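You operate a simulated robot arm through the tools that you are given. There is no shell and no other tool. Be economical: measure what you need, move in short steps, check, and stop when the job is done.

The job below is to be done with a simulated two-armed robot. You get a single attempt, and the scene is never put back.

## Task
Measure the dark block on the granite plate and lay on it the shim that makes 60 mm.
Fine: hold the blue height gauge still with one hand while the other works its arm; raise the arm fully, draw the block clear on the plate, then shim it. Set down upright: dark block.

Only the result counts: the job must be done as asked and must still hold three seconds after the hand-in. Knocking over, shifting, dropping, spilling or breaking anything else fails it.

## Robot
Two 7-joint arms with two-finger parallel grippers on one trunk, on a base that drives. Base frame: it is fixed to the floor where the robot stands at the start and does not move with it; the origin is under the middle of the robot, x ahead of it, y to its left, z up; the surface under the hand at the start is at about z = 940. Units: mm, degrees, N and s.
The left shoulder is at the start at [50, 177, 1204], the right one opposite. With the tool pointing down near the work surface each hand reaches from about 220 to 700 mm from the robot's upright axis, wherever it stands, measured 20 degrees to its own side. Places, roughly: dark block (5x5x6 cm) [500, -100, 1000]; granite plate [500, 100, 900]; height gauge arm [500, -100, 1100]. Payload 3.43 kg a hand.
The TCP of each hand is the grasp point between the finger pads, 34 mm short of the fingertips. In the tool frame z runs along the fingers and y along their closing line. The gripper opens to 128 mm. The fingers are 24 mm wide and 12 mm thick; the gripper's body (48 by 130 mm) begins 96 mm behind the TCP.
Orientation is that of the tool frame in the base frame, as a unit quaternion [x, y, z, w]. With the fingers straight down and closing along the base's y, the tool's x points along the base's -x, its y along +y and its z along -z.

## Interface
- The arms move only by the tool move_arm. It takes "left_increments", "right_increments" or both (then of equal length, played together; a hand with none holds still); each is a list that holds one entry, the list of rows, each a list of 7 numbers: the shift along the tool's x, y, z in units of 30 mm (1.0 is 30 mm), then the turn, a rotation vector about the tool's x, y, z in units of 5 degrees (1.0 is 5 degrees), then the opening, from 0 (shut) to 1 (fully open). In form: [[[tx, ty, tz, rx, ry, rz, claw], ...]]. A call has 1 to 20 rows; each row shifts and turns the commanded pose from where the row before left it, along the tool's axes as they then stand. A call with a number of a shift or a turn outside -1 to 1 is refused whole. Rows are played at 5 a second. More than 50 mm and 8.6 degrees between two rows, or a gripper value outside its range, and nothing of the call is played. Where a pose cannot be reached the arm comes as near as it can. A force on the tool above 40 N (or 10 N above the force at the start of the call, whichever is more), or a blocked arm, ends the call early, and 0.2 s more pass. Each finger travels about 108 mm/s and halts on what it meets, pressing with about 42 N; the grip force reading is that of the motor and also rises with nothing between the fingers. The clock runs only during rows and for 0.2 s after the last one: add rows that do not move to give the fingers time. The reply holds the time, the measured pose of the TCP, the force on the tool along the base axes, the opening and the grip force, in the units named above and with some noise, with the torque about the TCP (base axes, N m) and any sound that the robot's microphone picked up.
- Cameras (640 x 400 px; columns grow to the right, rows downward): "scene" is now at [149.6, -22.1, 1351.1]; the picture's right is [-0.17, -0.99, 0.00], its down [-0.54, 0.09, -0.83] and it looks along [0.82, -0.14, -0.55] (base axes); focal length 257 px, centre (320, 200). "left" rides on the left gripper at [76, 11, -160] in its tool frame; the picture's right is [-0.15, 0.99, 0.00], its down [-0.88, -0.13, -0.46] and it looks along [-0.45, -0.07, 0.89] (tool axes); focal length 234 px, centre (320, 200). "right" rides on the right gripper at [76, -11, -160] in its tool frame; the picture's right is [0.15, 0.99, 0.00], its down [-0.88, 0.13, -0.46] and it looks along [-0.45, 0.07, 0.89] (tool axes); focal length 234 px, centre (320, 200). There is no depth. A picture from a camera that has moved, and an enlarged one, comes with that camera's place and axes in the base frame and with its lens. The place of the scene camera against the robot may be out by one fixed shift of up to 25 mm in any direction.
- camera(camera): a new picture of that camera. No time passes.
- lift_body(by): slides the trunk up (or, below 0, down) by that many mm; the arms and the scene camera ride with it, the base frame stays. It gives what a move gives, with no picture.
- base_move(legs): drives the robot by 1 to 6 legs, each [ahead, turn to the left] in mm and degrees, along the robot's own axes; the way and the turn of a leg run together, so that a leg with both is an arc; at most 1500 mm and 180 degrees a leg. The arms and the cameras ride along, it lands a little off, and it stops where it bumps. It gives what a move gives.
- head_to(pan, tilt): turns the head with the scene camera to pan (to the left, within 80 degrees either way) and tilt (down, from -29 to 69), counted from straight ahead of the robot. It gives what a move gives.
- inspect(camera, box): a new picture of the part [left, top, right, bottom] of that camera's present view, enlarged. No time passes.
- finish_job(): hands the job in; it is judged then, once.

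Work in short steps. Places have to be worked out from the pictures, the camera data and where the tool is seen: move nearer, look again, correct. Check each grasp and each placing, and mend what went wrong. You have 120 turns and 92 pictures in all, those below and enlarged ones among them. Open the grippers and draw the arms clear of the work before you hand the job in, unless the task says otherwise; then end with one line.

The tools are called after ">>>" as name(argument=value, ...) on one line, values as JSON. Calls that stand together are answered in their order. move_arm: Moves the arms, as the interface text tells. Its arguments: {"type":"object","properties":{"left_increments":{"type":"array"},"right_increments":{"type":"array"}},"required":[]} The other tools are called the same way: lift_body (by) slides the trunk up or down; base_move (legs) drives the base; head_to (pan, tilt) turns the head that bears the scene camera; camera (camera) takes a picture; inspect (camera, box) takes an enlarged picture of a part of a camera's view; finish_job () hands the job in.

At the start:

```text
clock: 0.0
left_ee_pos: [400.8, 181.9, 999.5]
left_orientation: [-0.001, 1.0, -0.001, 0.0]
left_force: [0.1, -0.2, -0.2]
left_wrist_torque: [-0.01, 0.01, 0.01]
left_width: 127.8
left_grasp_force: 0.0
right_ee_pos: [413.0, -152.6, 999.0]
right_orientation: [0.0, 1.0, 0.0, 0.0]
right_force: [0.2, 0.7, -0.1]
right_wrist_torque: [-0.03, 0.03, 0.02]
right_width: 128.2
right_grasp_force: 0.0
trunk travel left (down, up): [-375.0, 26.0]
robot x, y, heading: [0.8, -0.7, -0.1]
head pan, tilt: [-9.6, 33.5]
```

scene: 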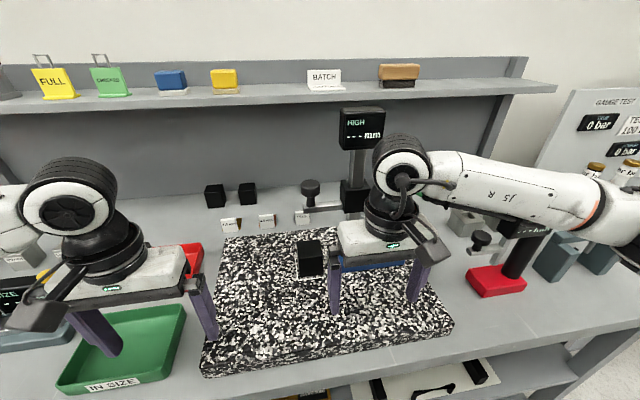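
right: 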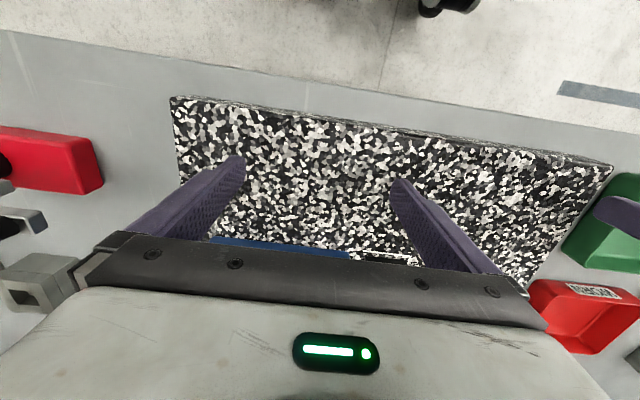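
left: 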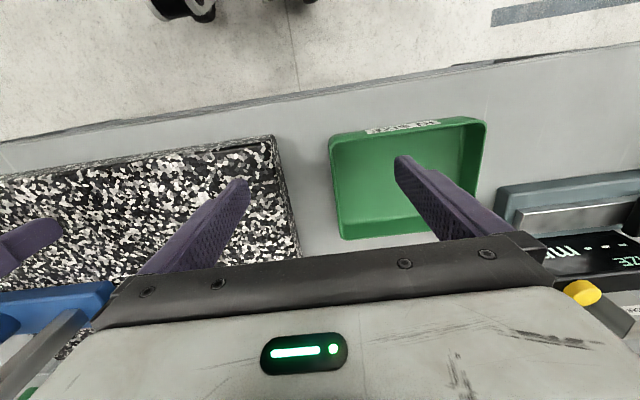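

The right hand hides the gauge. I move both hands up and back/outward to clear the view, then look.

>>> move_arm(left_increments=[[[0, 0, -1, 0, 0, 0, 1], [0, 1, -1, 0, 0, 0, 1], [0, 1, -1, 0, 0, 0, 1], [0, 1, 0, 0, 0, 0, 1], [0, 1, 0, 0, 0, 0, 1], [0, 1, 0, 0, 0, 0, 1]]], right_increments=[[[0, 0, -1, 0, 0, 0, 1], [1, -1, -1, 0, 0, 0, 1], [1, -1, -1, 0, 0, 0, 1], [1, -1, 0, 0, 0, 0, 1], [0, -1, 0, 0, 0, 0, 1], [0, -1, 0, 0, 0, 0, 1]]])

>>> camera(camera="scene")

```text
refused: row 2 steps farther than a row can; nothing moved
```

```text
88 pictures are left
camera scene: at [149.6, -22.1, 1351.1], right [-0.17, -0.99, 0.0], down [-0.54, 0.09, -0.83], along [0.82, -0.14, -0.55], focal length 257 px, centre (320, 200)
```

scene: 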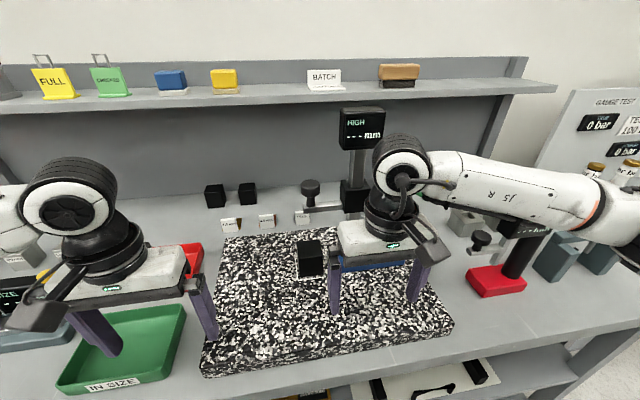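

The diagonal step was too long; I split it.

>>> move_arm(left_increments=[[[0, 0, -1, 0, 0, 0, 1], [0, 0, -1, 0, 0, 0, 1], [0, 0, -1, 0, 0, 0, 1], [0, 1, 0, 0, 0, 0, 1], [0, 1, 0, 0, 0, 0, 1], [0, 1, 0, 0, 0, 0, 1], [0, 0, 0, 0, 0, 0, 1]]], right_increments=[[[0, 0, -1, 0, 0, 0, 1], [1, 0, -1, 0, 0, 0, 1], [1, 0, -1, 0, 0, 0, 1], [1, -1, 0, 0, 0, 0, 1], [0, -1, 0, 0, 0, 0, 1], [0, -1, 0, 0, 0, 0, 1], [0, -1, 0, 0, 0, 0, 1]]])

>>> camera(camera="scene")

```text
clock: 1.6
left_ee_pos: [402.3, 271.2, 1092.5]
left_orientation: [-0.002, 1.0, 0.0, 0.0]
left_force: [0.5, -0.3, -0.1]
left_wrist_torque: [0.03, 0.0, 0.01]
left_width: 127.9
left_grasp_force: 0.1
right_ee_pos: [321.9, -274.8, 1091.3]
right_orientation: [0.0, 1.0, 0.0, 0.0]
right_force: [0.1, 0.1, -0.4]
right_wrist_torque: [0.05, 0.02, 0.02]
right_width: 127.8
right_grasp_force: 0.0
trunk travel left (down, up): [-375.0, 26.0]
robot x, y, heading: [-1.7, 0.3, -0.2]
head pan, tilt: [-9.6, 33.5]
```

```text
87 pictures are left
camera scene: at [149.4, -22.9, 1351.1], right [-0.17, -0.99, 0.0], down [-0.54, 0.09, -0.83], along [0.82, -0.14, -0.55], focal length 257 px, centre (320, 200)
```

scene: 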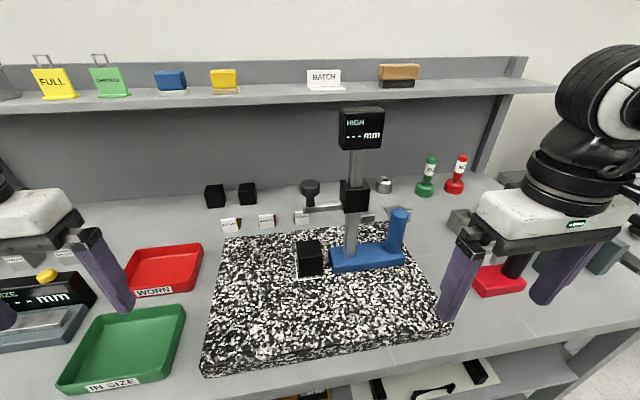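

Now the gauge (blue foot, black slider, arm with knob) is visible. I enlarge it and the shims behind.

>>> inspect(camera="scene", box=[270, 90, 430, 290])

>>> inspect(camera="scene", box=[190, 160, 350, 260])

```text
2.00 times, centred on (350, 190) of scene
camera zoom: at [149.4, -22.9, 1351.1], right [-0.17, -0.99, 0.0], down [-0.54, 0.09, -0.83], along [0.82, -0.14, -0.55], focal length 513 px, centre (260, 220)
```

zoom: 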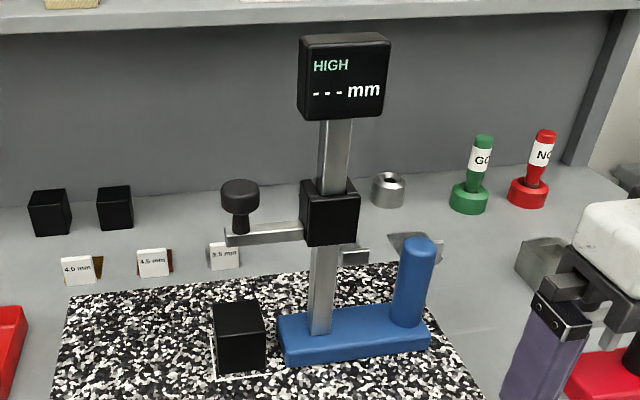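

```text
4.00 times, centred on (270, 210) of scene
camera zoom: at [149.4, -22.9, 1351.1], right [-0.17, -0.99, 0.0], down [-0.54, 0.09, -0.83], along [0.82, -0.14, -0.55], focal length 1027 px, centre (520, 160)
```

zoom: 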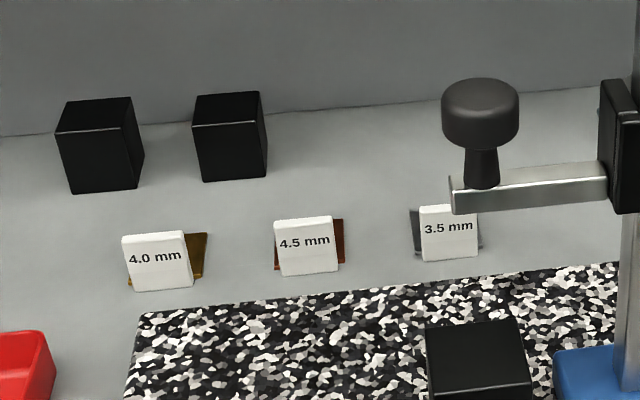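

Plan: right hand holds the blue handle post, left hand works the knob on the gauge arm; both with fingers closing along x and leaning outward to keep clear of the display. First I yaw both hands 90° in place.

>>> move_arm(left_increments=[[[0, 0, 0, 0, 0, 1, 1], [0, 0, 0, 0, 0, 1, 1], [0, 0, 0, 0, 0, 1, 1], [0, 0, 0, 0, 0, 1, 1], [0, 0, 0, 0, 0, 1, 1], [0, 0, 0, 0, 0, 1, 1], [0, 0, 0, 0, 0, 1, 1], [0, 0, 0, 0, 0, 1, 1], [0, 0, 0, 0, 0, 1, 1], [0, 0, 0, 0, 0, 1, 1], [0, 0, 0, 0, 0, 1, 1], [0, 0, 0, 0, 0, 1, 1], [0, 0, 0, 0, 0, 1, 1], [0, 0, 0, 0, 0, 1, 1], [0, 0, 0, 0, 0, 1, 1], [0, 0, 0, 0, 0, 1, 1], [0, 0, 0, 0, 0, 1, 1], [0, 0, 0, 0, 0, 1, 1], [0, 0, 0, 0, 0, 0, 1]]], right_increments=[[[0, 0, 0, 0, 0, -1, 1], [0, 0, 0, 0, 0, -1, 1], [0, 0, 0, 0, 0, -1, 1], [0, 0, 0, 0, 0, -1, 1], [0, 0, 0, 0, 0, -1, 1], [0, 0, 0, 0, 0, -1, 1], [0, 0, 0, 0, 0, -1, 1], [0, 0, 0, 0, 0, -1, 1], [0, 0, 0, 0, 0, -1, 1], [0, 0, 0, 0, 0, -1, 1], [0, 0, 0, 0, 0, -1, 1], [0, 0, 0, 0, 0, -1, 1], [0, 0, 0, 0, 0, -1, 1], [0, 0, 0, 0, 0, -1, 1], [0, 0, 0, 0, 0, -1, 1], [0, 0, 0, 0, 0, -1, 1], [0, 0, 0, 0, 0, -1, 1], [0, 0, 0, 0, 0, -1, 1], [0, 0, 0, 0, 0, 0, 1]]])

```text
clock: 5.6
left_ee_pos: [401.4, 272.4, 1091.5]
left_orientation: [0.707, 0.707, 0.001, -0.001]
left_force: [0.6, -1.4, -0.2]
left_wrist_torque: [0.01, 0.0, 0.03]
left_width: 127.7
left_grasp_force: 0.1
right_ee_pos: [245.9, -212.3, 1101.1]
right_orientation: [-0.685, 0.729, 0.0, 0.0]
right_force: [-0.2, -0.1, 0.3]
right_wrist_torque: [0.0, 0.01, -0.01]
right_width: 128.2
right_grasp_force: 0.0
right hand out of reach, approached as far as the arm can: row 12, 13, 14, 15, 16, 17, 18
trunk travel left (down, up): [-375.0, 26.0]
robot x, y, heading: [1.1, -4.3, -0.2]
head pan, tilt: [-9.6, 33.5]
```

Left yawed fine; right was too near the trunk. I move the right hand forward (tool −y) a little, staying high, and tilt the left.

>>> move_arm(left_increments=[[[0, 0, 0, 0, -1, 0, 1], [0, 0, 0, 0, -1, 0, 1], [0, 0, 0, 0, -1, 0, 1], [0, 0, 0, 0, -1, 0, 1], [0, 0, 0, 0, -1, 0, 1], [0, 0, 0, 0, -1, 0, 1]]], right_increments=[[[0, -1, 0, 0, 0, 0, 1], [0, -1, 0, 0, 0, 0, 1], [0, -1, -1, 0, 0, 0, 1], [0, 0, -1, 0, 0, 0, 1], [0, 0, -1, 0, 0, 0, 1], [0, 0, 0, 0, 0, 0, 1]]])

```text
clock: 7.0
left_ee_pos: [400.3, 272.7, 1090.2]
left_orientation: [0.683, 0.682, -0.184, 0.184]
left_force: [0.1, 0.3, -0.4]
left_wrist_torque: [0.01, 0.0, 0.02]
left_width: 128.0
left_grasp_force: 0.2
right_ee_pos: [279.4, -165.6, 1185.8]
right_orientation: [-0.684, 0.729, 0.0, 0.0]
right_force: [0.1, 0.2, 0.3]
right_wrist_torque: [0.0, -0.01, 0.02]
right_width: 128.1
right_grasp_force: 0.1
right hand out of reach, approached as far as the arm can: row 1, 2, 3, 5
trunk travel left (down, up): [-375.0, 26.0]
robot x, y, heading: [2.0, 0.9, -0.0]
head pan, tilt: [-9.6, 33.5]
```

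The right hand seems to be against a joint limit close to the trunk. I move it further forward and add the outward tilt.

>>> move_arm(right_increments=[[[0, -1, 0, 0, -1, 0, 1], [0, -1, 0, 0, -1, 0, 1], [0, -1, 0, 0, -1, 0, 1], [0, 0, 0, 0, -1, 0, 1], [0, 0, 0, 0, -1, 0, 1], [0, 0, 0, 0, -1, 0, 1], [0, 0, 0, 0, 0, 0, 1]]])

>>> camera(camera="scene")

```text
clock: 8.6
left_ee_pos: [402.0, 273.1, 1089.2]
left_orientation: [0.682, 0.683, -0.184, 0.185]
left_force: [0.7, -0.4, 0.0]
left_wrist_torque: [-0.02, 0.01, 0.0]
left_width: 127.8
left_grasp_force: 0.0
right_ee_pos: [304.0, -124.0, 1180.2]
right_orientation: [-0.66, 0.705, 0.177, 0.19]
right_force: [0.6, 0.5, -0.1]
right_wrist_torque: [-0.03, -0.02, 0.02]
right_width: 128.0
right_grasp_force: 0.0
right hand out of reach, approached as far as the arm can: row 1, 2, 3, 5, 6
trunk travel left (down, up): [-375.0, 26.0]
robot x, y, heading: [2.2, -0.3, -0.0]
head pan, tilt: [-9.6, 33.5]
```

```text
84 pictures are left
camera scene: at [149.6, -22.0, 1351.1], right [-0.17, -0.99, 0.0], down [-0.54, 0.09, -0.83], along [0.82, -0.14, -0.55], focal length 257 px, centre (320, 200)
```

scene: 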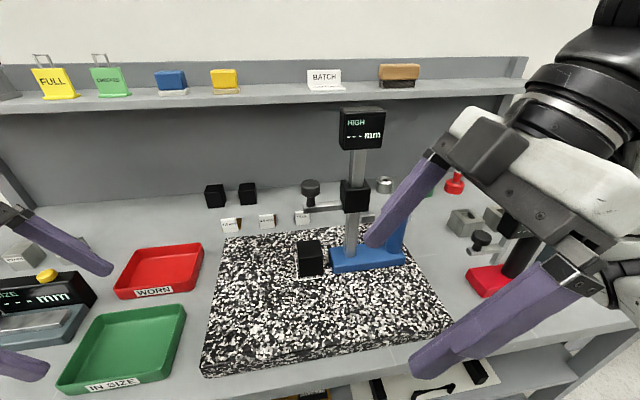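

Right wrist limit prevents that yaw. I undo it and will instead grip the handle with the usual closing along y, fingers pitched forward-down so the hand stays in front of the gauge.

>>> move_arm(right_increments=[[[0, 0, 0, 0, 1, 0, 1], [0, 0, 0, 0, 1, 0, 1], [0, 0, 0, 0, 1, 0, 1], [0, 0, 0, 0, 1, 0, 1], [0, 0, 0, 0, 1, 0, 1], [0, 0, 0, 0, 1, 0, 1], [0, 0, 0, 0, 0, 1, 1], [0, 0, 0, 0, 0, 1, 1], [0, 0, 0, 0, 0, 1, 1], [0, 0, 0, 0, 0, 1, 1], [0, 0, 0, 0, 0, 1, 1], [0, 0, 0, 0, 0, 1, 1], [0, 0, 0, 0, 0, 1, 1], [0, 0, 0, 0, 0, 1, 1], [0, 0, 0, 0, 0, 1, 1]]])

>>> move_arm(right_increments=[[[0, 0, 0, 0, 0, 1, 1], [0, 0, 0, 0, 0, 1, 1], [0, 0, 0, 0, 0, 1, 1], [0, 0, 0, 0, 0, 1, 1], [0, 0, 0, 0, 0, 1, 1], [0, 0, 0, 0, 0, 1, 1], [0, 0, 0, 0, 0, 1, 1], [0, 0, 0, 0, 0, 1, 1], [0, 0, 0, 0, 0, 1, 1], [0, 0, 0, 0, 0, 0, 1]]])

```text
clock: 11.8
left_ee_pos: [401.4, 271.7, 1090.6]
left_orientation: [0.682, 0.683, -0.183, 0.184]
left_force: [0.0, -0.3, 0.6]
left_wrist_torque: [0.02, 0.0, -0.03]
left_width: 127.9
left_grasp_force: 0.0
right_ee_pos: [303.6, -124.4, 1181.2]
right_orientation: [-0.354, 0.935, 0.0, -0.001]
right_force: [-0.1, 0.2, -0.3]
right_wrist_torque: [-0.02, -0.04, 0.02]
right_width: 128.0
right_grasp_force: 0.0
trunk travel left (down, up): [-375.0, 26.0]
robot x, y, heading: [0.4, -1.8, -0.1]
head pan, tilt: [-9.6, 33.5]
```

```text
clock: 14.0
left_ee_pos: [401.0, 272.6, 1090.6]
left_orientation: [0.682, 0.684, -0.184, 0.184]
left_force: [-0.1, -0.1, -0.1]
left_wrist_torque: [0.02, 0.0, -0.01]
left_width: 128.0
left_grasp_force: 0.0
right_ee_pos: [303.9, -122.4, 1180.3]
right_orientation: [0.032, 0.999, 0.0, 0.001]
right_force: [-0.3, 1.0, -0.1]
right_wrist_torque: [0.02, -0.03, -0.02]
right_width: 128.2
right_grasp_force: 0.1
trunk travel left (down, up): [-375.0, 26.0]
robot x, y, heading: [-1.7, -2.1, 0.0]
head pan, tilt: [-9.6, 33.5]
```

Right command follows the measured pose. I square the yaw, shift to y≈−235, then pitch the fingers 45° forward.

>>> move_arm(right_increments=[[[0, -1, 0, 0, 0, -0.73, 0.7], [0, -1, 0, 0, 0, 0, 0.7], [0, -1, 0, 0, 0, 0, 0.7], [0, -0.77, 0, 0, 0, 0, 0.7], [-1, 0, 0, 0, 0, 0, 0.7], [0, 0, 0, 0, -1, 0, 0.7], [0, 0, 0, 0, -1, 0, 0.7], [0, 0, 0, 0, -1, 0, 0.7], [0, 0, 0, 0, -1, 0, 0.7], [0, 0, 0, 0, -1, 0, 0.7], [0, 0, 0, 0, -1, 0, 0.7], [0, 0, 0, 0, -1, 0, 0.7], [0, 0, 0, 0, -1, 0, 0.7], [0, 0, 0, 0, -1, 0, 0.7], [0, 0, 0, 0, -1, 0, 0.7], [0, 0, 0, 0, 0, 0, 0.7]]])

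>>> camera(camera="scene")

>>> camera(camera="right")

```text
clock: 17.4
left_ee_pos: [401.3, 272.4, 1091.3]
left_orientation: [0.683, 0.683, -0.183, 0.184]
left_force: [-0.3, 0.1, 0.1]
left_wrist_torque: [0.0, 0.02, 0.01]
left_width: 128.2
left_grasp_force: 0.0
right_ee_pos: [373.7, -234.6, 1229.0]
right_orientation: [-0.001, 0.907, 0.0, 0.422]
right_force: [0.3, -0.7, -0.1]
right_wrist_torque: [-0.02, 0.0, 0.0]
right_width: 89.5
right_grasp_force: 0.1
right hand out of reach, approached as far as the arm can: row 13, 14, 15
trunk travel left (down, up): [-375.0, 26.0]
robot x, y, heading: [1.1, 0.9, 0.1]
head pan, tilt: [-9.6, 33.5]
```

```text
83 pictures are left
camera scene: at [149.6, -22.1, 1351.1], right [-0.17, -0.99, 0.0], down [-0.54, 0.09, -0.83], along [0.82, -0.14, -0.55], focal length 257 px, centre (320, 200)
```

scene: 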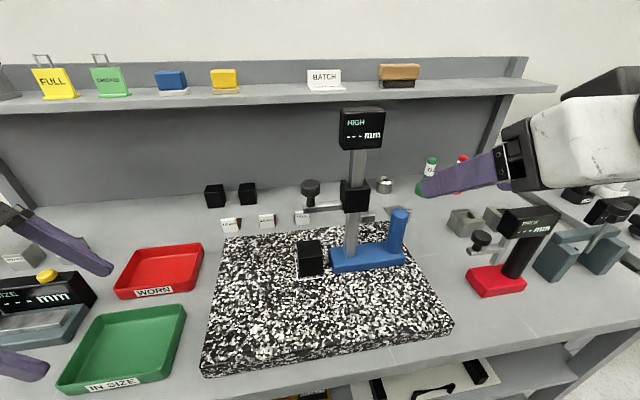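

```text
82 pictures are left
camera right: at [201.2, -247.1, 1275.1], right [-0.1, 0.99, -0.11], down [0.22, 0.13, 0.97], along [0.97, 0.07, -0.23], focal length 234 px, centre (320, 200)
```

right: 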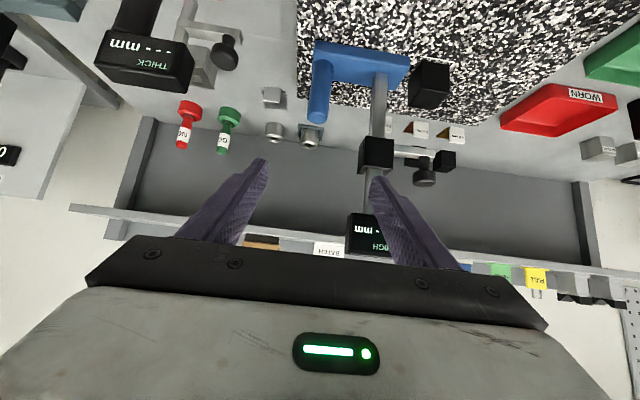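

The wrist view agrees with the scene view if the scene camera is shifted by about (10, 8, 13). Handle top ≈ (540,−244,1060). I approach along the finger direction to ~100 mm short and recheck.

>>> move_arm(right_increments=[[[0.7, -0.3, 0, 0, 0, 0, 0.7], [0.7, 0, 0, 0, 0, 0, 0.7], [0, 0, 1, 0, 0, 0, 0.65], [0, 0, 1, 0, 0, 0, 0.65], [0, 0, 1, 0, 0, 0, 0.65], [0, 0, 1, 0, 0, 0, 0.65], [0, 0, 1, 0, 0, 0, 0.65], [0, 0, 0, 0, 0, 0, 0.65]]])

>>> camera(camera="right")

>>> inspect(camera="scene", box=[270, 90, 590, 290])

```text
clock: 19.2
left_ee_pos: [401.5, 271.9, 1089.8]
left_orientation: [0.682, 0.683, -0.184, 0.184]
left_force: [0.5, 0.2, -0.3]
left_wrist_torque: [0.03, 0.03, 0.0]
left_width: 128.1
left_grasp_force: 0.1
right_ee_pos: [486.1, -245.1, 1133.6]
right_orientation: [-0.001, 0.906, 0.0, 0.423]
right_force: [-0.4, 0.0, 0.4]
right_wrist_torque: [-0.01, 0.01, -0.01]
right_width: 83.3
right_grasp_force: 0.0
right hand out of reach, approached as far as the arm can: row 1, 2
trunk travel left (down, up): [-375.0, 26.0]
robot x, y, heading: [-3.0, -0.0, -0.0]
head pan, tilt: [-9.6, 33.5]
```

```text
81 pictures are left
camera right: at [315.2, -256.8, 1178.1], right [-0.1, 0.99, -0.11], down [0.22, 0.13, 0.97], along [0.97, 0.07, -0.23], focal length 234 px, centre (320, 200)
```

right: 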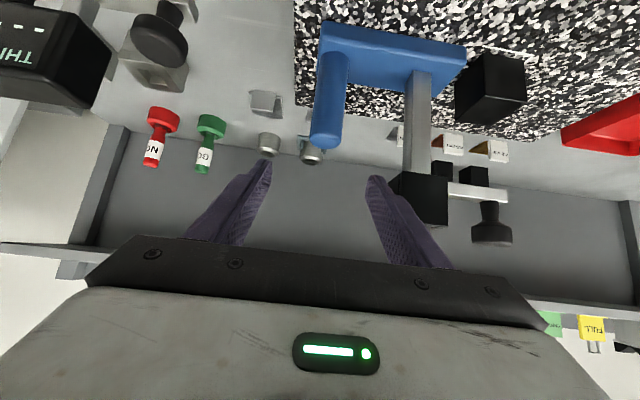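

```text
2.00 times, centred on (430, 190) of scene
camera zoom: at [149.4, -22.1, 1351.1], right [-0.17, -0.99, 0.0], down [-0.54, 0.09, -0.83], along [0.82, -0.14, -0.55], focal length 513 px, centre (100, 220)
```

zoom: 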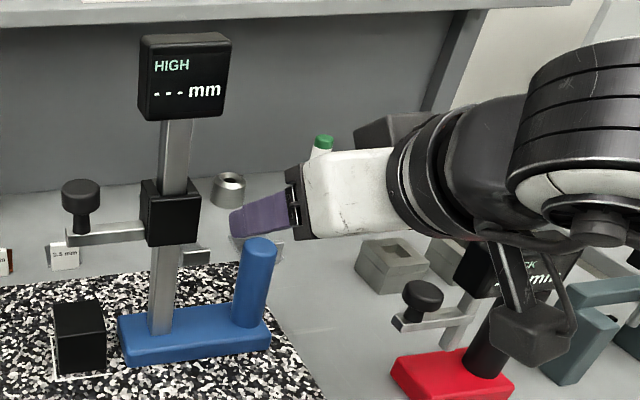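

Handle ≈ (540,−243), top ≈ 1060; the right fingers straddle it. I advance along the fingers then lower to TCP ≈ (540,−243,1040).

>>> move_arm(right_increments=[[[0.2, 0, 0.8, 0, 0, 0, 0.65], [0.2, 0.07, 0.8, 0, 0, 0, 0.65], [0.3, 0, 0.8, 0, 0, 0, 0.65], [0.3, 0, 0.8, 0, 0, 0, 0.65], [0.24, 0, 0.2, 0, 0, 0, 0.65], [0, 0, 0, 0, 0, 0, 0.65]]])

>>> camera(camera="right")

>>> inspect(camera="scene", box=[270, 90, 590, 290])

```text
clock: 20.6
left_ee_pos: [401.2, 272.7, 1090.0]
left_orientation: [0.682, 0.684, -0.183, 0.184]
left_force: [-0.5, 0.3, -0.1]
left_wrist_torque: [-0.01, -0.03, -0.04]
left_width: 127.8
left_grasp_force: 0.0
right_ee_pos: [542.7, -241.4, 1039.4]
right_orientation: [-0.001, 0.906, 0.001, 0.422]
right_force: [0.2, 0.0, 0.0]
right_wrist_torque: [-0.01, 0.0, 0.0]
right_width: 83.4
right_grasp_force: 0.1
trunk travel left (down, up): [-375.0, 26.0]
robot x, y, heading: [-0.6, -1.6, -0.5]
head pan, tilt: [-9.6, 33.5]
```

```text
79 pictures are left
camera right: at [371.8, -252.9, 1084.1], right [-0.1, 0.99, -0.11], down [0.22, 0.13, 0.97], along [0.97, 0.07, -0.23], focal length 234 px, centre (320, 200)
```

right: 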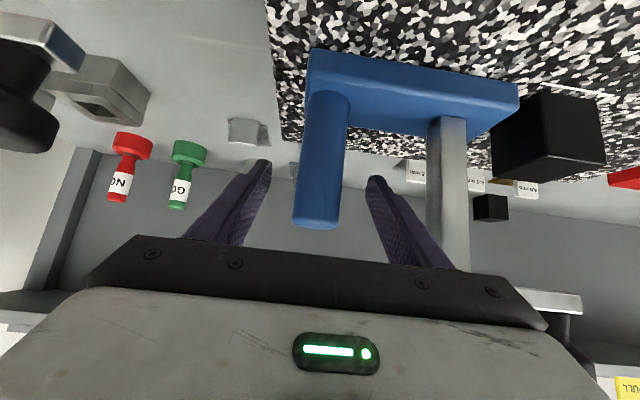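

```text
2.00 times, centred on (430, 190) of scene
camera zoom: at [149.6, -22.1, 1351.1], right [-0.17, -0.99, 0.0], down [-0.54, 0.09, -0.83], along [0.82, -0.14, -0.55], focal length 513 px, centre (100, 220)
```

zoom: 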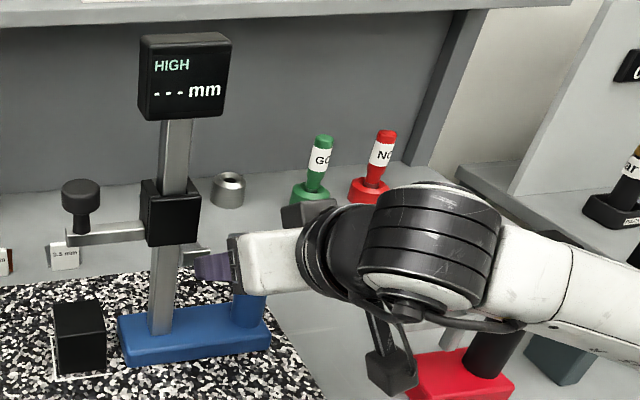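

Handle is centred between the right fingers (y≈−241, x≈538). I close the right gripper gently on it.

>>> move_arm(right_increments=[[[0, 0, 0, 0, 0, 0, 0.5], [0, 0, 0, 0, 0, 0, 0.4], [0, 0, 0, 0, 0, 0, 0.35], [0, 0, 0, 0, 0, 0, 0.3], [0, 0, 0, 0, 0, 0, 0.25], [0, 0, 0, 0, 0, 0, 0.2], [0, 0, 0, 0, 0, 0, 0.15], [0, 0, 0, 0, 0, 0, 0.15], [0, 0, 0, 0, 0, 0, 0.15]]])

>>> camera(camera="right")

```text
clock: 22.6
left_ee_pos: [401.7, 272.5, 1090.2]
left_orientation: [0.682, 0.684, -0.182, 0.183]
left_force: [-0.2, 0.5, -0.6]
left_wrist_torque: [-0.04, 0.0, -0.03]
left_width: 128.0
left_grasp_force: 0.0
right_ee_pos: [544.0, -241.5, 1039.6]
right_orientation: [-0.001, 0.907, 0.002, 0.422]
right_force: [0.4, -1.5, 0.6]
right_wrist_torque: [-0.12, 0.06, -0.02]
right_width: 32.9
right_grasp_force: 42.1
trunk travel left (down, up): [-375.0, 26.0]
robot x, y, heading: [0.9, 0.0, -0.2]
head pan, tilt: [-9.6, 33.5]
```

```text
77 pictures are left
camera right: at [371.8, -253.2, 1084.3], right [-0.1, 0.99, -0.11], down [0.22, 0.13, 0.97], along [0.97, 0.07, -0.23], focal length 234 px, centre (320, 200)
```

right: 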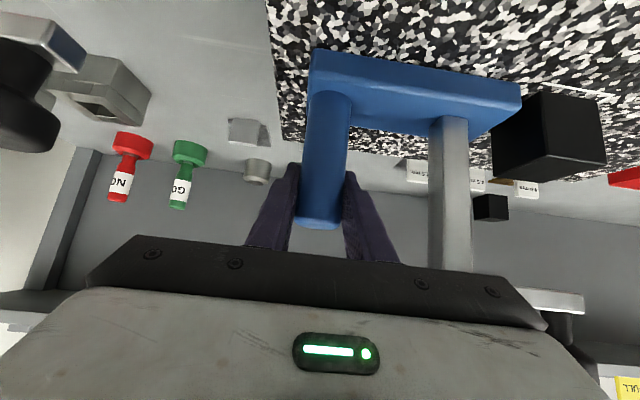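

The handle is held (33 mm). Knob estimated at (537,−63,≈1140). I bring the left hand to a standoff above-left of it, (537,−13,1232).

>>> move_arm(left_increments=[[[-0.97, 0, 0.06, 0, 0, 0, 0.6], [-0.97, 0, 0.06, 0, 0, 0, 0.6], [-0.97, 0.5, 0.06, 0, 0, 0, 0.6], [-0.97, 0.5, 0.06, 0, 0, 0, 0.6], [-0.97, 0.5, 0.06, 0, 0, 0, 0.6], [-0.97, 0.5, 0.06, 0, 0, 0, 0.6], [-0.97, 0.5, 0.06, 0, 0, 0, 0.6], [-0.97, 0.5, 0.06, 0, 0, 0, 0.6], [-0.97, 0.5, 0.06, 0, 0, 0, 0.6], [-0.97, 0.5, 0.06, 0, 0, 0, 0.6], [-0.9, 0.53, 0.05, 0, 0, 0, 0.6], [0, 0, 0, 0, 0, 0, 0.6]]])

>>> camera(camera="left")

>>> camera(camera="scene")

```text
clock: 25.2
left_ee_pos: [538.5, -14.3, 1233.2]
left_orientation: [0.683, 0.684, -0.183, 0.182]
left_force: [0.1, 0.0, -0.1]
left_wrist_torque: [0.01, 0.0, 0.01]
left_width: 76.8
left_grasp_force: 0.0
right_ee_pos: [542.4, -243.3, 1039.5]
right_orientation: [0.0, 0.906, 0.0, 0.423]
right_force: [-1.1, 0.3, -0.8]
right_wrist_torque: [-0.02, 0.08, -0.09]
right_width: 33.3
right_grasp_force: 42.4
trunk travel left (down, up): [-375.0, 26.0]
robot x, y, heading: [3.3, -0.9, -0.0]
head pan, tilt: [-9.6, 33.5]
```

```text
76 pictures are left
camera left: at [549.7, 132.0, 1333.2], right [0.99, -0.13, 0.07], down [-0.13, -0.53, 0.84], along [-0.07, -0.84, -0.55], focal length 234 px, centre (320, 200)
```

left: 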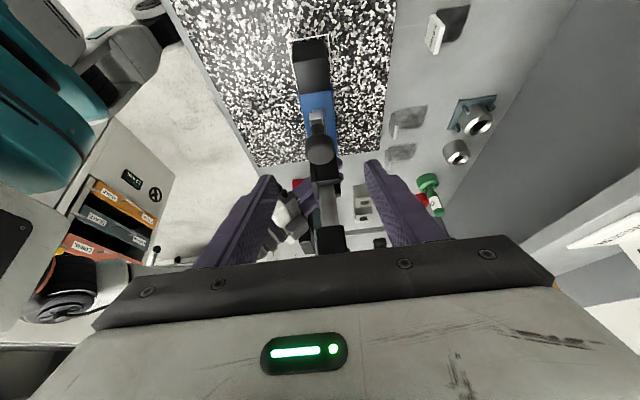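

```text
75 pictures are left
camera scene: at [149.4, -22.3, 1351.1], right [-0.17, -0.99, 0.0], down [-0.54, 0.09, -0.83], along [0.82, -0.14, -0.55], focal length 257 px, centre (320, 200)
```

scene: 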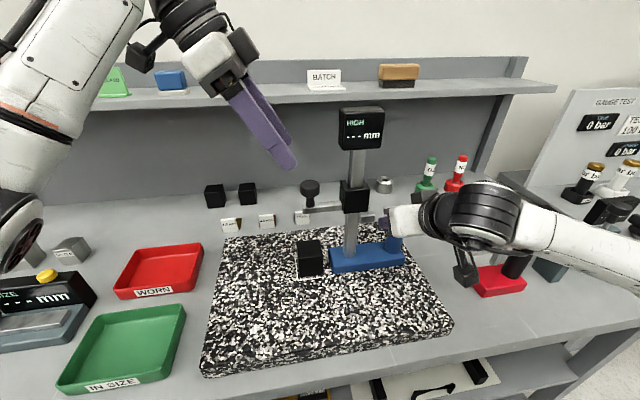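

Left view puts the knob at (538.6,−61) for z 1140, right on the finger line. I advance along the fingers ~97 mm.

>>> move_arm(left_increments=[[[0, 0, 0.8, 0, 0, 0, 0.6], [0, 0, 0.8, 0, 0, 0, 0.6], [0, 0, 0.8, 0, 0, 0, 0.6], [0, 0, 0.8, 0, 0, 0, 0.6], [0, 0, 0, 0, 0, 0, 0.6]]])

>>> camera(camera="left")

>>> inspect(camera="scene", box=[230, 90, 430, 290])

```text
clock: 26.4
left_ee_pos: [539.9, -62.5, 1150.6]
left_orientation: [0.683, 0.683, -0.183, 0.183]
left_force: [0.2, -0.1, -0.1]
left_wrist_torque: [0.02, 0.02, -0.02]
left_width: 76.6
left_grasp_force: 0.2
right_ee_pos: [543.3, -241.6, 1038.4]
right_orientation: [-0.001, 0.906, 0.001, 0.423]
right_force: [-0.1, -2.1, 0.3]
right_wrist_torque: [-0.14, 0.12, -0.05]
right_width: 33.1
right_grasp_force: 41.8
trunk travel left (down, up): [-375.0, 26.0]
robot x, y, heading: [1.1, -2.0, 0.0]
head pan, tilt: [-9.6, 33.5]
```

```text
74 pictures are left
camera left: at [549.3, 83.7, 1250.6], right [0.99, -0.12, 0.07], down [-0.13, -0.53, 0.84], along [-0.07, -0.84, -0.54], focal length 234 px, centre (320, 200)
```

left: 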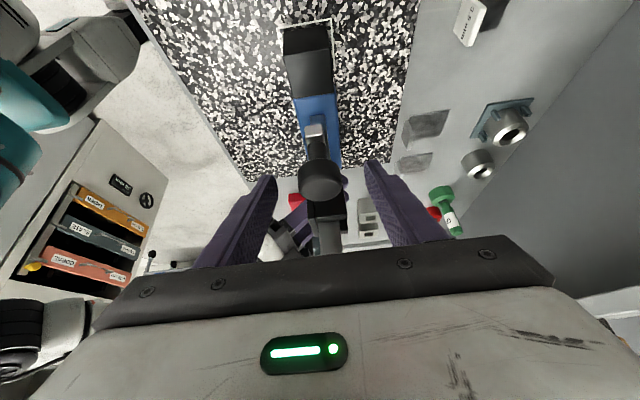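

```text
2.00 times, centred on (330, 190) of scene
camera zoom: at [149.6, -22.4, 1351.1], right [-0.17, -0.99, 0.0], down [-0.54, 0.09, -0.83], along [0.82, -0.14, -0.55], focal length 513 px, centre (300, 220)
```

zoom: 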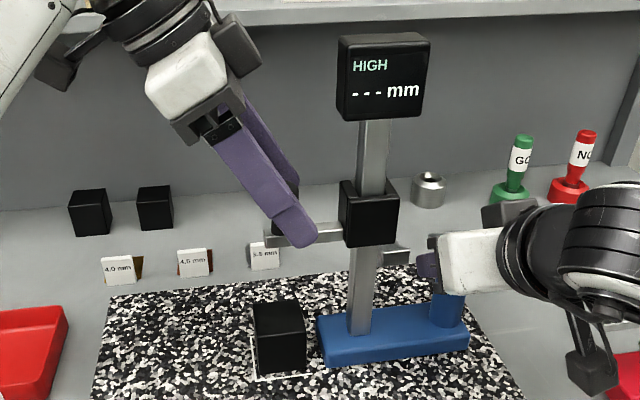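

Knob head triangulates to (538.5,−62,1138), inside the fingers. A slight lowering, then I close the left gripper on it.

>>> move_arm(left_increments=[[[0.12, -0.05, 0.18, 0, 0, 0, 0.5], [0, 0, 0, 0, 0, 0, 0.4], [0, 0, 0, 0, 0, 0, 0.35], [0, 0, 0, 0, 0, 0, 0.3], [0, 0, 0, 0, 0, 0, 0.25], [0, 0, 0, 0, 0, 0, 0.2], [0, 0, 0, 0, 0, 0, 0.15], [0, 0, 0, 0, 0, 0, 0.15]]])

>>> camera(camera="left")

```text
clock: 28.2
left_ee_pos: [535.5, -61.4, 1143.6]
left_orientation: [0.681, 0.685, -0.183, 0.184]
left_force: [4.9, 0.5, -0.1]
left_wrist_torque: [0.08, -0.09, 0.26]
left_width: 33.2
left_grasp_force: 41.7
right_ee_pos: [542.3, -241.4, 1039.0]
right_orientation: [-0.002, 0.906, 0.001, 0.423]
right_force: [-4.3, -2.2, 1.9]
right_wrist_torque: [-0.03, -0.28, 0.37]
right_width: 33.0
right_grasp_force: 42.2
trunk travel left (down, up): [-375.0, 26.0]
robot x, y, heading: [1.3, -0.6, -0.2]
head pan, tilt: [-9.6, 33.5]
```

```text
72 pictures are left
camera left: at [548.6, 85.2, 1243.7], right [0.99, -0.12, 0.07], down [-0.13, -0.53, 0.84], along [-0.06, -0.84, -0.55], focal length 234 px, centre (320, 200)
```

left: 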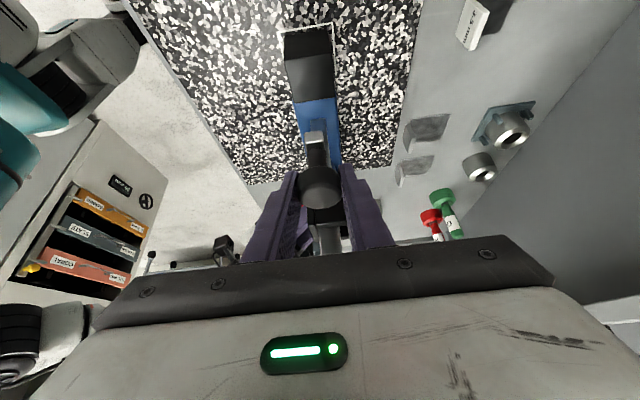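

Knob held, small side force from misalignment, which I trim. Now I lower the arm straight down ~45 mm and watch forces.

>>> move_arm(left_increments=[[[0, -0.1, 0, 0, 0, 0, 0.15], [0.17, 0, 0.289, 0, 0, 0, 0.15], [0.17, 0, 0.289, 0, 0, 0, 0.15], [0.17, 0, 0.289, 0, 0, 0, 0.15], [0.17, 0, 0.289, 0, 0, 0, 0.15], [0, 0, 0, 0, 0, 0, 0.15]]])

>>> inspect(camera="scene", box=[230, 90, 430, 290])

```text
clock: 29.6
left_ee_pos: [534.1, -60.3, 1101.9]
left_orientation: [0.684, 0.682, -0.184, 0.183]
left_force: [-0.2, -2.4, 2.6]
left_wrist_torque: [-0.47, -0.01, 0.0]
left_width: 33.1
left_grasp_force: 41.9
right_ee_pos: [542.8, -240.6, 1039.5]
right_orientation: [-0.001, 0.906, 0.001, 0.422]
right_force: [2.0, 4.1, -0.4]
right_wrist_torque: [0.08, 0.26, -0.34]
right_width: 33.2
right_grasp_force: 42.6
trunk travel left (down, up): [-375.0, 26.0]
robot x, y, heading: [-3.3, -1.6, 0.2]
head pan, tilt: [-9.6, 33.5]
```

```text
2.00 times, centred on (330, 190) of scene
camera zoom: at [149.5, -21.7, 1351.1], right [-0.17, -0.99, 0.0], down [-0.54, 0.09, -0.83], along [0.82, -0.14, -0.55], focal length 513 px, centre (300, 220)
```

zoom: 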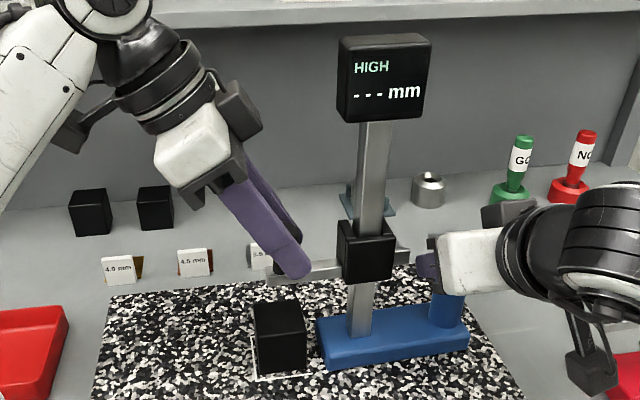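

The slider moves freely, reading still "---". I lower another ~30 mm.

>>> move_arm(left_increments=[[[0.17, 0, 0.289, 0, 0, 0, 0.15], [0.17, 0, 0.289, 0, 0, 0, 0.15], [0.17, 0, 0.289, 0, 0, 0, 0.15], [0, 0, 0, 0, 0, 0, 0.15]]])

>>> inspect(camera="scene", box=[230, 90, 430, 290])

```text
clock: 30.6
left_ee_pos: [533.7, -60.3, 1071.4]
left_orientation: [0.682, 0.683, -0.183, 0.184]
left_force: [1.5, -9.5, 2.7]
left_wrist_torque: [-0.52, -0.08, -0.08]
left_width: 33.0
left_grasp_force: 41.8
right_ee_pos: [542.8, -239.6, 1039.0]
right_orientation: [-0.001, 0.906, 0.0, 0.423]
right_force: [2.7, 7.6, -0.4]
right_wrist_torque: [-0.01, 0.04, -0.14]
right_width: 33.2
right_grasp_force: 42.0
trunk travel left (down, up): [-375.0, 26.0]
robot x, y, heading: [-0.7, 1.8, 0.3]
head pan, tilt: [-9.6, 33.5]
```

```text
2.00 times, centred on (330, 190) of scene
camera zoom: at [149.6, -22.2, 1351.1], right [-0.17, -0.99, 0.0], down [-0.54, 0.09, -0.83], along [0.82, -0.14, -0.55], focal length 513 px, centre (300, 220)
```

zoom: 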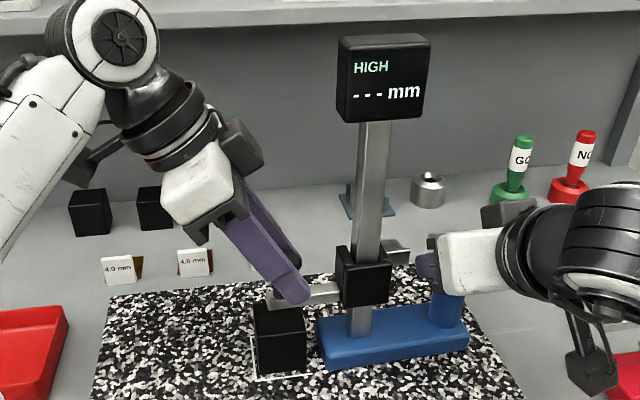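

Close to the block; a sideways pull of 9 N has built up, so I trim y by −2 mm and lower in 4 mm steps.

>>> move_arm(left_increments=[[[-0.06, 0, 0.035, 0, 0, 0, 0.15], [0.067, 0, 0.115, 0, 0, 0, 0.15], [0.067, 0, 0.115, 0, 0, 0, 0.15], [0, 0, 0, 0, 0, 0, 0.15]]])

>>> inspect(camera="scene", box=[250, 100, 410, 300])

```text
clock: 31.6
left_ee_pos: [533.1, -60.9, 1064.5]
left_orientation: [0.682, 0.684, -0.183, 0.183]
left_force: [2.7, 3.5, 3.5]
left_wrist_torque: [-0.11, -0.05, 0.19]
left_width: 32.9
left_grasp_force: 41.9
right_ee_pos: [543.2, -241.3, 1039.2]
right_orientation: [-0.001, 0.906, 0.0, 0.422]
right_force: [-2.8, 1.2, 1.2]
right_wrist_torque: [0.17, 0.26, 0.1]
right_width: 33.2
right_grasp_force: 42.0
trunk travel left (down, up): [-375.0, 26.0]
robot x, y, heading: [1.7, -1.0, -0.1]
head pan, tilt: [-9.6, 33.5]
```

```text
2.00 times, centred on (330, 200) of scene
camera zoom: at [149.3, -21.5, 1351.2], right [-0.17, -0.99, 0.0], down [-0.54, 0.09, -0.83], along [0.82, -0.14, -0.55], focal length 513 px, centre (300, 200)
```

zoom: 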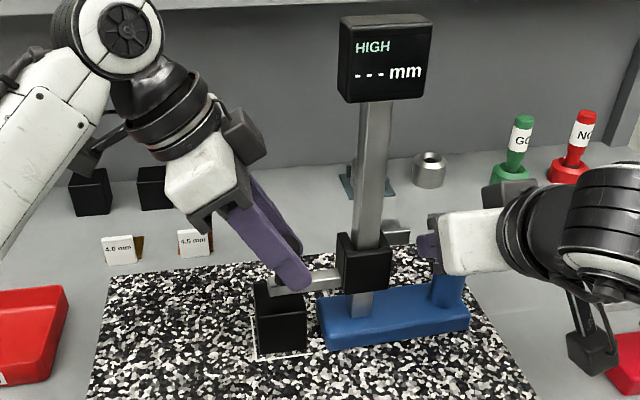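

Still "---". Next 8 mm.

>>> move_arm(left_increments=[[[0.067, -0.05, 0.115, 0, 0, 0, 0.15], [0.067, 0, 0.115, 0, 0, 0, 0.15], [0, 0, 0, 0, 0, 0, 0.15]]])

>>> inspect(camera="scene", box=[250, 100, 410, 300])

```text
clock: 32.4
left_ee_pos: [530.9, -61.2, 1055.2]
left_orientation: [0.682, 0.684, -0.182, 0.184]
left_force: [5.5, 4.3, 3.3]
left_wrist_torque: [0.1, -0.24, 0.41]
left_width: 33.0
left_grasp_force: 41.4
right_ee_pos: [542.8, -241.4, 1039.7]
right_orientation: [-0.001, 0.907, 0.0, 0.422]
right_force: [-3.8, -2.7, 1.3]
right_wrist_torque: [-0.01, 0.31, 0.27]
right_width: 33.6
right_grasp_force: 41.9
trunk travel left (down, up): [-375.0, 26.0]
robot x, y, heading: [1.6, 0.8, -0.2]
head pan, tilt: [-9.6, 33.5]
```

```text
2.00 times, centred on (330, 200) of scene
camera zoom: at [149.5, -21.8, 1351.1], right [-0.17, -0.99, 0.0], down [-0.54, 0.09, -0.83], along [0.82, -0.14, -0.55], focal length 513 px, centre (300, 200)
```

zoom: 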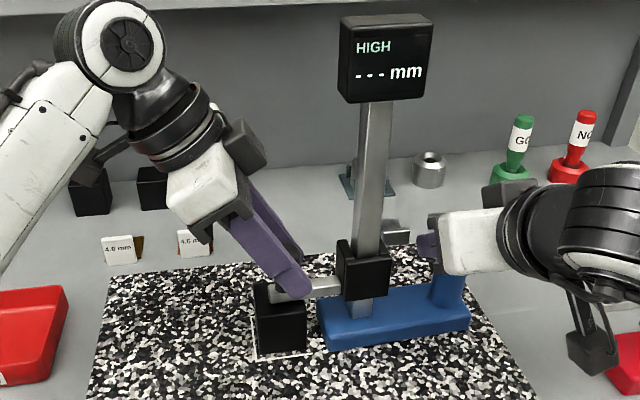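

Pull toward −x now; I trim +x 3 mm and continue in 3 mm steps.

>>> move_arm(left_increments=[[[0.05, 0.1, 0.087, 0, 0, 0, 0.15], [0.05, 0, 0.087, 0, 0, 0, 0.15], [0.05, 0, 0.087, 0, 0, 0, 0.15], [0, 0, 0, 0, 0, 0, 0.15]]])

>>> inspect(camera="scene", box=[250, 100, 410, 300])

```text
clock: 33.4
left_ee_pos: [532.9, -63.3, 1050.4]
left_orientation: [0.683, 0.682, -0.183, 0.187]
left_force: [-10.7, 15.7, 26.1]
left_wrist_torque: [0.18, 0.07, -0.2]
left_width: 32.6
left_grasp_force: 42.1
right_ee_pos: [541.4, -241.5, 1039.2]
right_orientation: [0.0, 0.906, -0.002, 0.423]
right_force: [5.0, -11.2, 0.0]
right_wrist_torque: [0.05, 0.26, -0.39]
right_width: 33.4
right_grasp_force: 41.9
trunk travel left (down, up): [-375.0, 26.0]
robot x, y, heading: [-1.9, -1.4, 0.1]
head pan, tilt: [-9.6, 33.5]
```

```text
2.00 times, centred on (330, 200) of scene
camera zoom: at [146.9, -21.6, 1351.7], right [-0.17, -0.99, 0.0], down [-0.54, 0.09, -0.84], along [0.82, -0.14, -0.55], focal length 513 px, centre (300, 200)
```

zoom: 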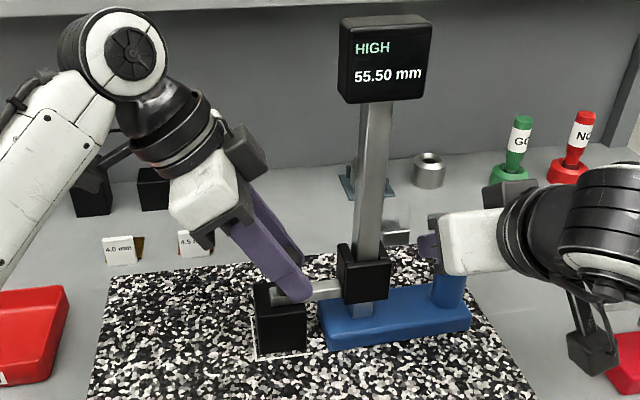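

Contact at ~26 N with a reading of 55.50. I ease off about 2.5 mm to unload to light contact and zoom the display.

>>> move_arm(left_increments=[[[-0.02, -0.05, -0.035, 0, 0, 0, 0.15], [-0.02, 0, -0.035, 0, 0, 0, 0.15], [0, 0, 0, 0, 0, 0, 0.15]]])

>>> inspect(camera="scene", box=[325, 95, 395, 155])

```text
clock: 34.2
left_ee_pos: [532.6, -62.5, 1049.7]
left_orientation: [0.682, 0.684, -0.182, 0.185]
left_force: [0.0, 11.4, 19.8]
left_wrist_torque: [-0.47, -0.03, 0.16]
left_width: 32.9
left_grasp_force: 41.9
right_ee_pos: [541.9, -241.5, 1039.6]
right_orientation: [-0.001, 0.907, 0.0, 0.422]
right_force: [-0.6, -14.9, -1.0]
right_wrist_torque: [0.2, 0.23, 0.16]
right_width: 33.3
right_grasp_force: 42.2
trunk travel left (down, up): [-375.0, 26.0]
robot x, y, heading: [1.1, -1.6, -0.1]
head pan, tilt: [-9.6, 33.5]
```

```text
6.67 times, centred on (360, 125) of scene
camera zoom: at [148.1, -22.8, 1351.3], right [-0.17, -0.99, 0.0], down [-0.54, 0.09, -0.83], along [0.82, -0.14, -0.55], focal length 1711 px, centre (53, 700)
```

zoom: 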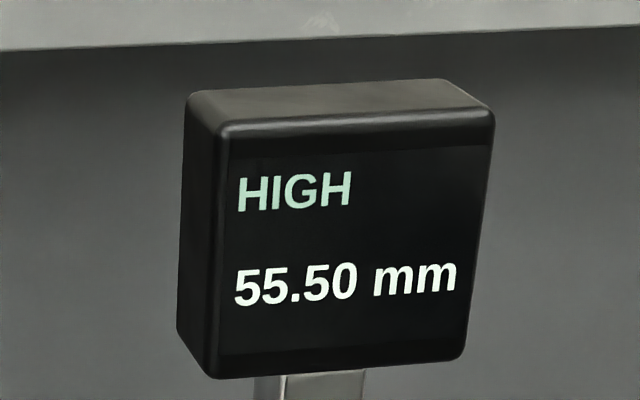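

Block is 55.50 mm, so the 4.5 mm shim. Now I raise the arm ~80 mm with sideways trim.

>>> move_arm(left_increments=[[[-0.03, 0, -0.15, 0, 0, 0, 0.15], [-0.17, 0, -0.289, 0, 0, 0, 0.15], [-0.17, 0, -0.289, 0, 0, 0, 0.15], [-0.17, 0, -0.289, 0, 0, 0, 0.15], [-0.17, 0, -0.289, 0, 0, 0, 0.15], [0, 0, 0, 0, 0, 0, 0.15]]])

```text
clock: 35.6
left_ee_pos: [533.1, -61.6, 1095.7]
left_orientation: [0.683, 0.683, -0.184, 0.183]
left_force: [-1.9, -1.9, 0.8]
left_wrist_torque: [0.78, 0.13, -0.27]
left_width: 32.9
left_grasp_force: 41.6
right_ee_pos: [543.4, -242.1, 1039.7]
right_orientation: [-0.002, 0.906, 0.002, 0.422]
right_force: [2.3, 2.0, 0.9]
right_wrist_torque: [-0.14, 0.07, -0.06]
right_width: 33.2
right_grasp_force: 41.8
trunk travel left (down, up): [-375.0, 26.0]
robot x, y, heading: [1.5, -2.9, 0.0]
head pan, tilt: [-9.6, 33.5]
```

Forces low. Continue up ~40 mm.

>>> move_arm(left_increments=[[[-0.17, 0, -0.289, 0, 0, 0, 0.15], [-0.17, 0, -0.289, 0, 0, 0, 0.15], [-0.17, 0, -0.289, 0, 0, 0, 0.15], [-0.17, 0, -0.289, 0, 0, 0, 0.15], [0, 0, 0, 0, 0, 0, 0.15]]])

>>> inspect(camera="scene", box=[250, 100, 410, 300])

```text
clock: 36.8
left_ee_pos: [534.0, -61.7, 1135.6]
left_orientation: [0.683, 0.683, -0.183, 0.184]
left_force: [-4.9, -0.9, -0.7]
left_wrist_torque: [0.13, 0.21, -0.45]
left_width: 33.0
left_grasp_force: 42.0
right_ee_pos: [544.1, -240.4, 1039.2]
right_orientation: [-0.001, 0.906, 0.0, 0.423]
right_force: [6.6, 2.4, 2.9]
right_wrist_torque: [0.01, 0.38, -0.55]
right_width: 33.1
right_grasp_force: 41.9
trunk travel left (down, up): [-375.0, 26.0]
robot x, y, heading: [-4.3, -1.2, -0.0]
head pan, tilt: [-9.6, 33.5]
```

```text
2.00 times, centred on (330, 200) of scene
camera zoom: at [149.9, -22.0, 1351.1], right [-0.17, -0.99, 0.0], down [-0.54, 0.09, -0.83], along [0.82, -0.14, -0.55], focal length 513 px, centre (300, 200)
```

zoom: 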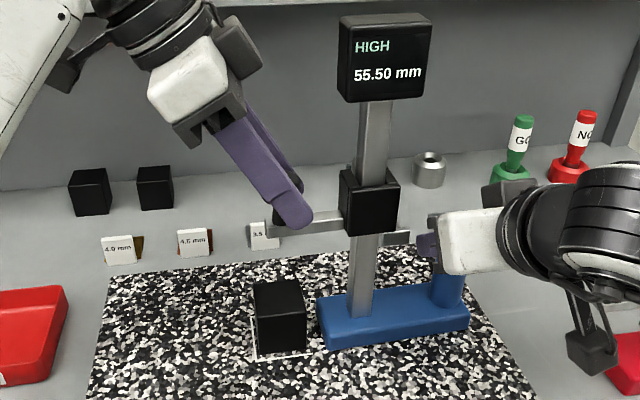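

The display holds 55.50. I keep raising until a stop is felt.

>>> move_arm(left_increments=[[[-0.085, 0.05, -0.144, 0, 0, 0, 0.15], [-0.085, 0, -0.144, 0, 0, 0, 0.15], [-0.085, 0, -0.144, 0, 0, 0, 0.15], [-0.085, 0, -0.144, 0, 0, 0, 0.15], [0, 0, 0, 0, 0, 0, 0.15]]])

```text
clock: 38.0
left_ee_pos: [536.3, -62.1, 1153.6]
left_orientation: [0.682, 0.684, -0.184, 0.182]
left_force: [0.5, -12.4, -24.0]
left_wrist_torque: [0.56, 0.04, 0.06]
left_width: 33.3
left_grasp_force: 41.4
right_ee_pos: [544.5, -238.3, 1041.3]
right_orientation: [-0.003, 0.905, 0.004, 0.425]
right_force: [-0.2, 11.9, 15.6]
right_wrist_torque: [1.6, 0.03, -0.01]
right_width: 33.9
right_grasp_force: 42.4
trunk travel left (down, up): [-375.0, 26.0]
robot x, y, heading: [-1.9, 0.8, 0.1]
head pan, tilt: [-9.6, 33.5]
```

Stop felt (24 N up). I ease the command 2 mm so the gauge is unloaded, then check.

>>> move_arm(left_increments=[[[-0.03, 0, 0.08, 0, 0, 0, 0.15], [0, 0, 0, 0, 0, 0, 0.15], [0, 0, 0, 0, 0, 0, 0.15]]])

>>> inspect(camera="scene", box=[250, 100, 410, 300])

```text
clock: 38.8
left_ee_pos: [535.2, -64.2, 1153.3]
left_orientation: [0.683, 0.683, -0.183, 0.184]
left_force: [2.0, -7.6, -16.6]
left_wrist_torque: [0.31, 0.03, 0.21]
left_width: 33.0
left_grasp_force: 42.7
right_ee_pos: [543.7, -240.5, 1038.5]
right_orientation: [-0.002, 0.906, 0.002, 0.424]
right_force: [-1.4, 8.9, 12.3]
right_wrist_torque: [1.32, -0.11, 0.04]
right_width: 34.2
right_grasp_force: 42.5
trunk travel left (down, up): [-375.0, 26.0]
robot x, y, heading: [0.1, 1.9, 0.1]
head pan, tilt: [-9.6, 33.5]
```

```text
2.00 times, centred on (330, 200) of scene
camera zoom: at [150.0, -22.1, 1351.1], right [-0.17, -0.99, 0.0], down [-0.54, 0.09, -0.83], along [0.82, -0.14, -0.55], focal length 513 px, centre (300, 200)
```

zoom: 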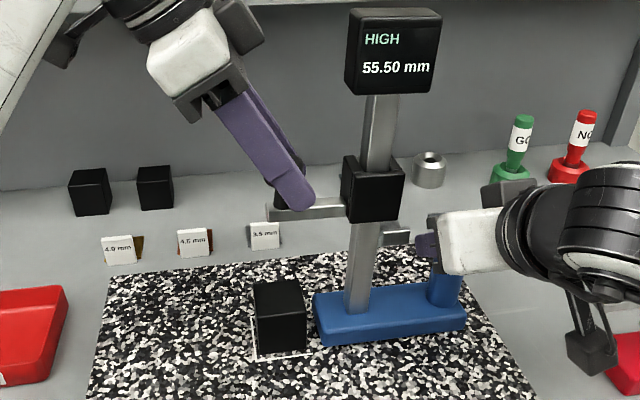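

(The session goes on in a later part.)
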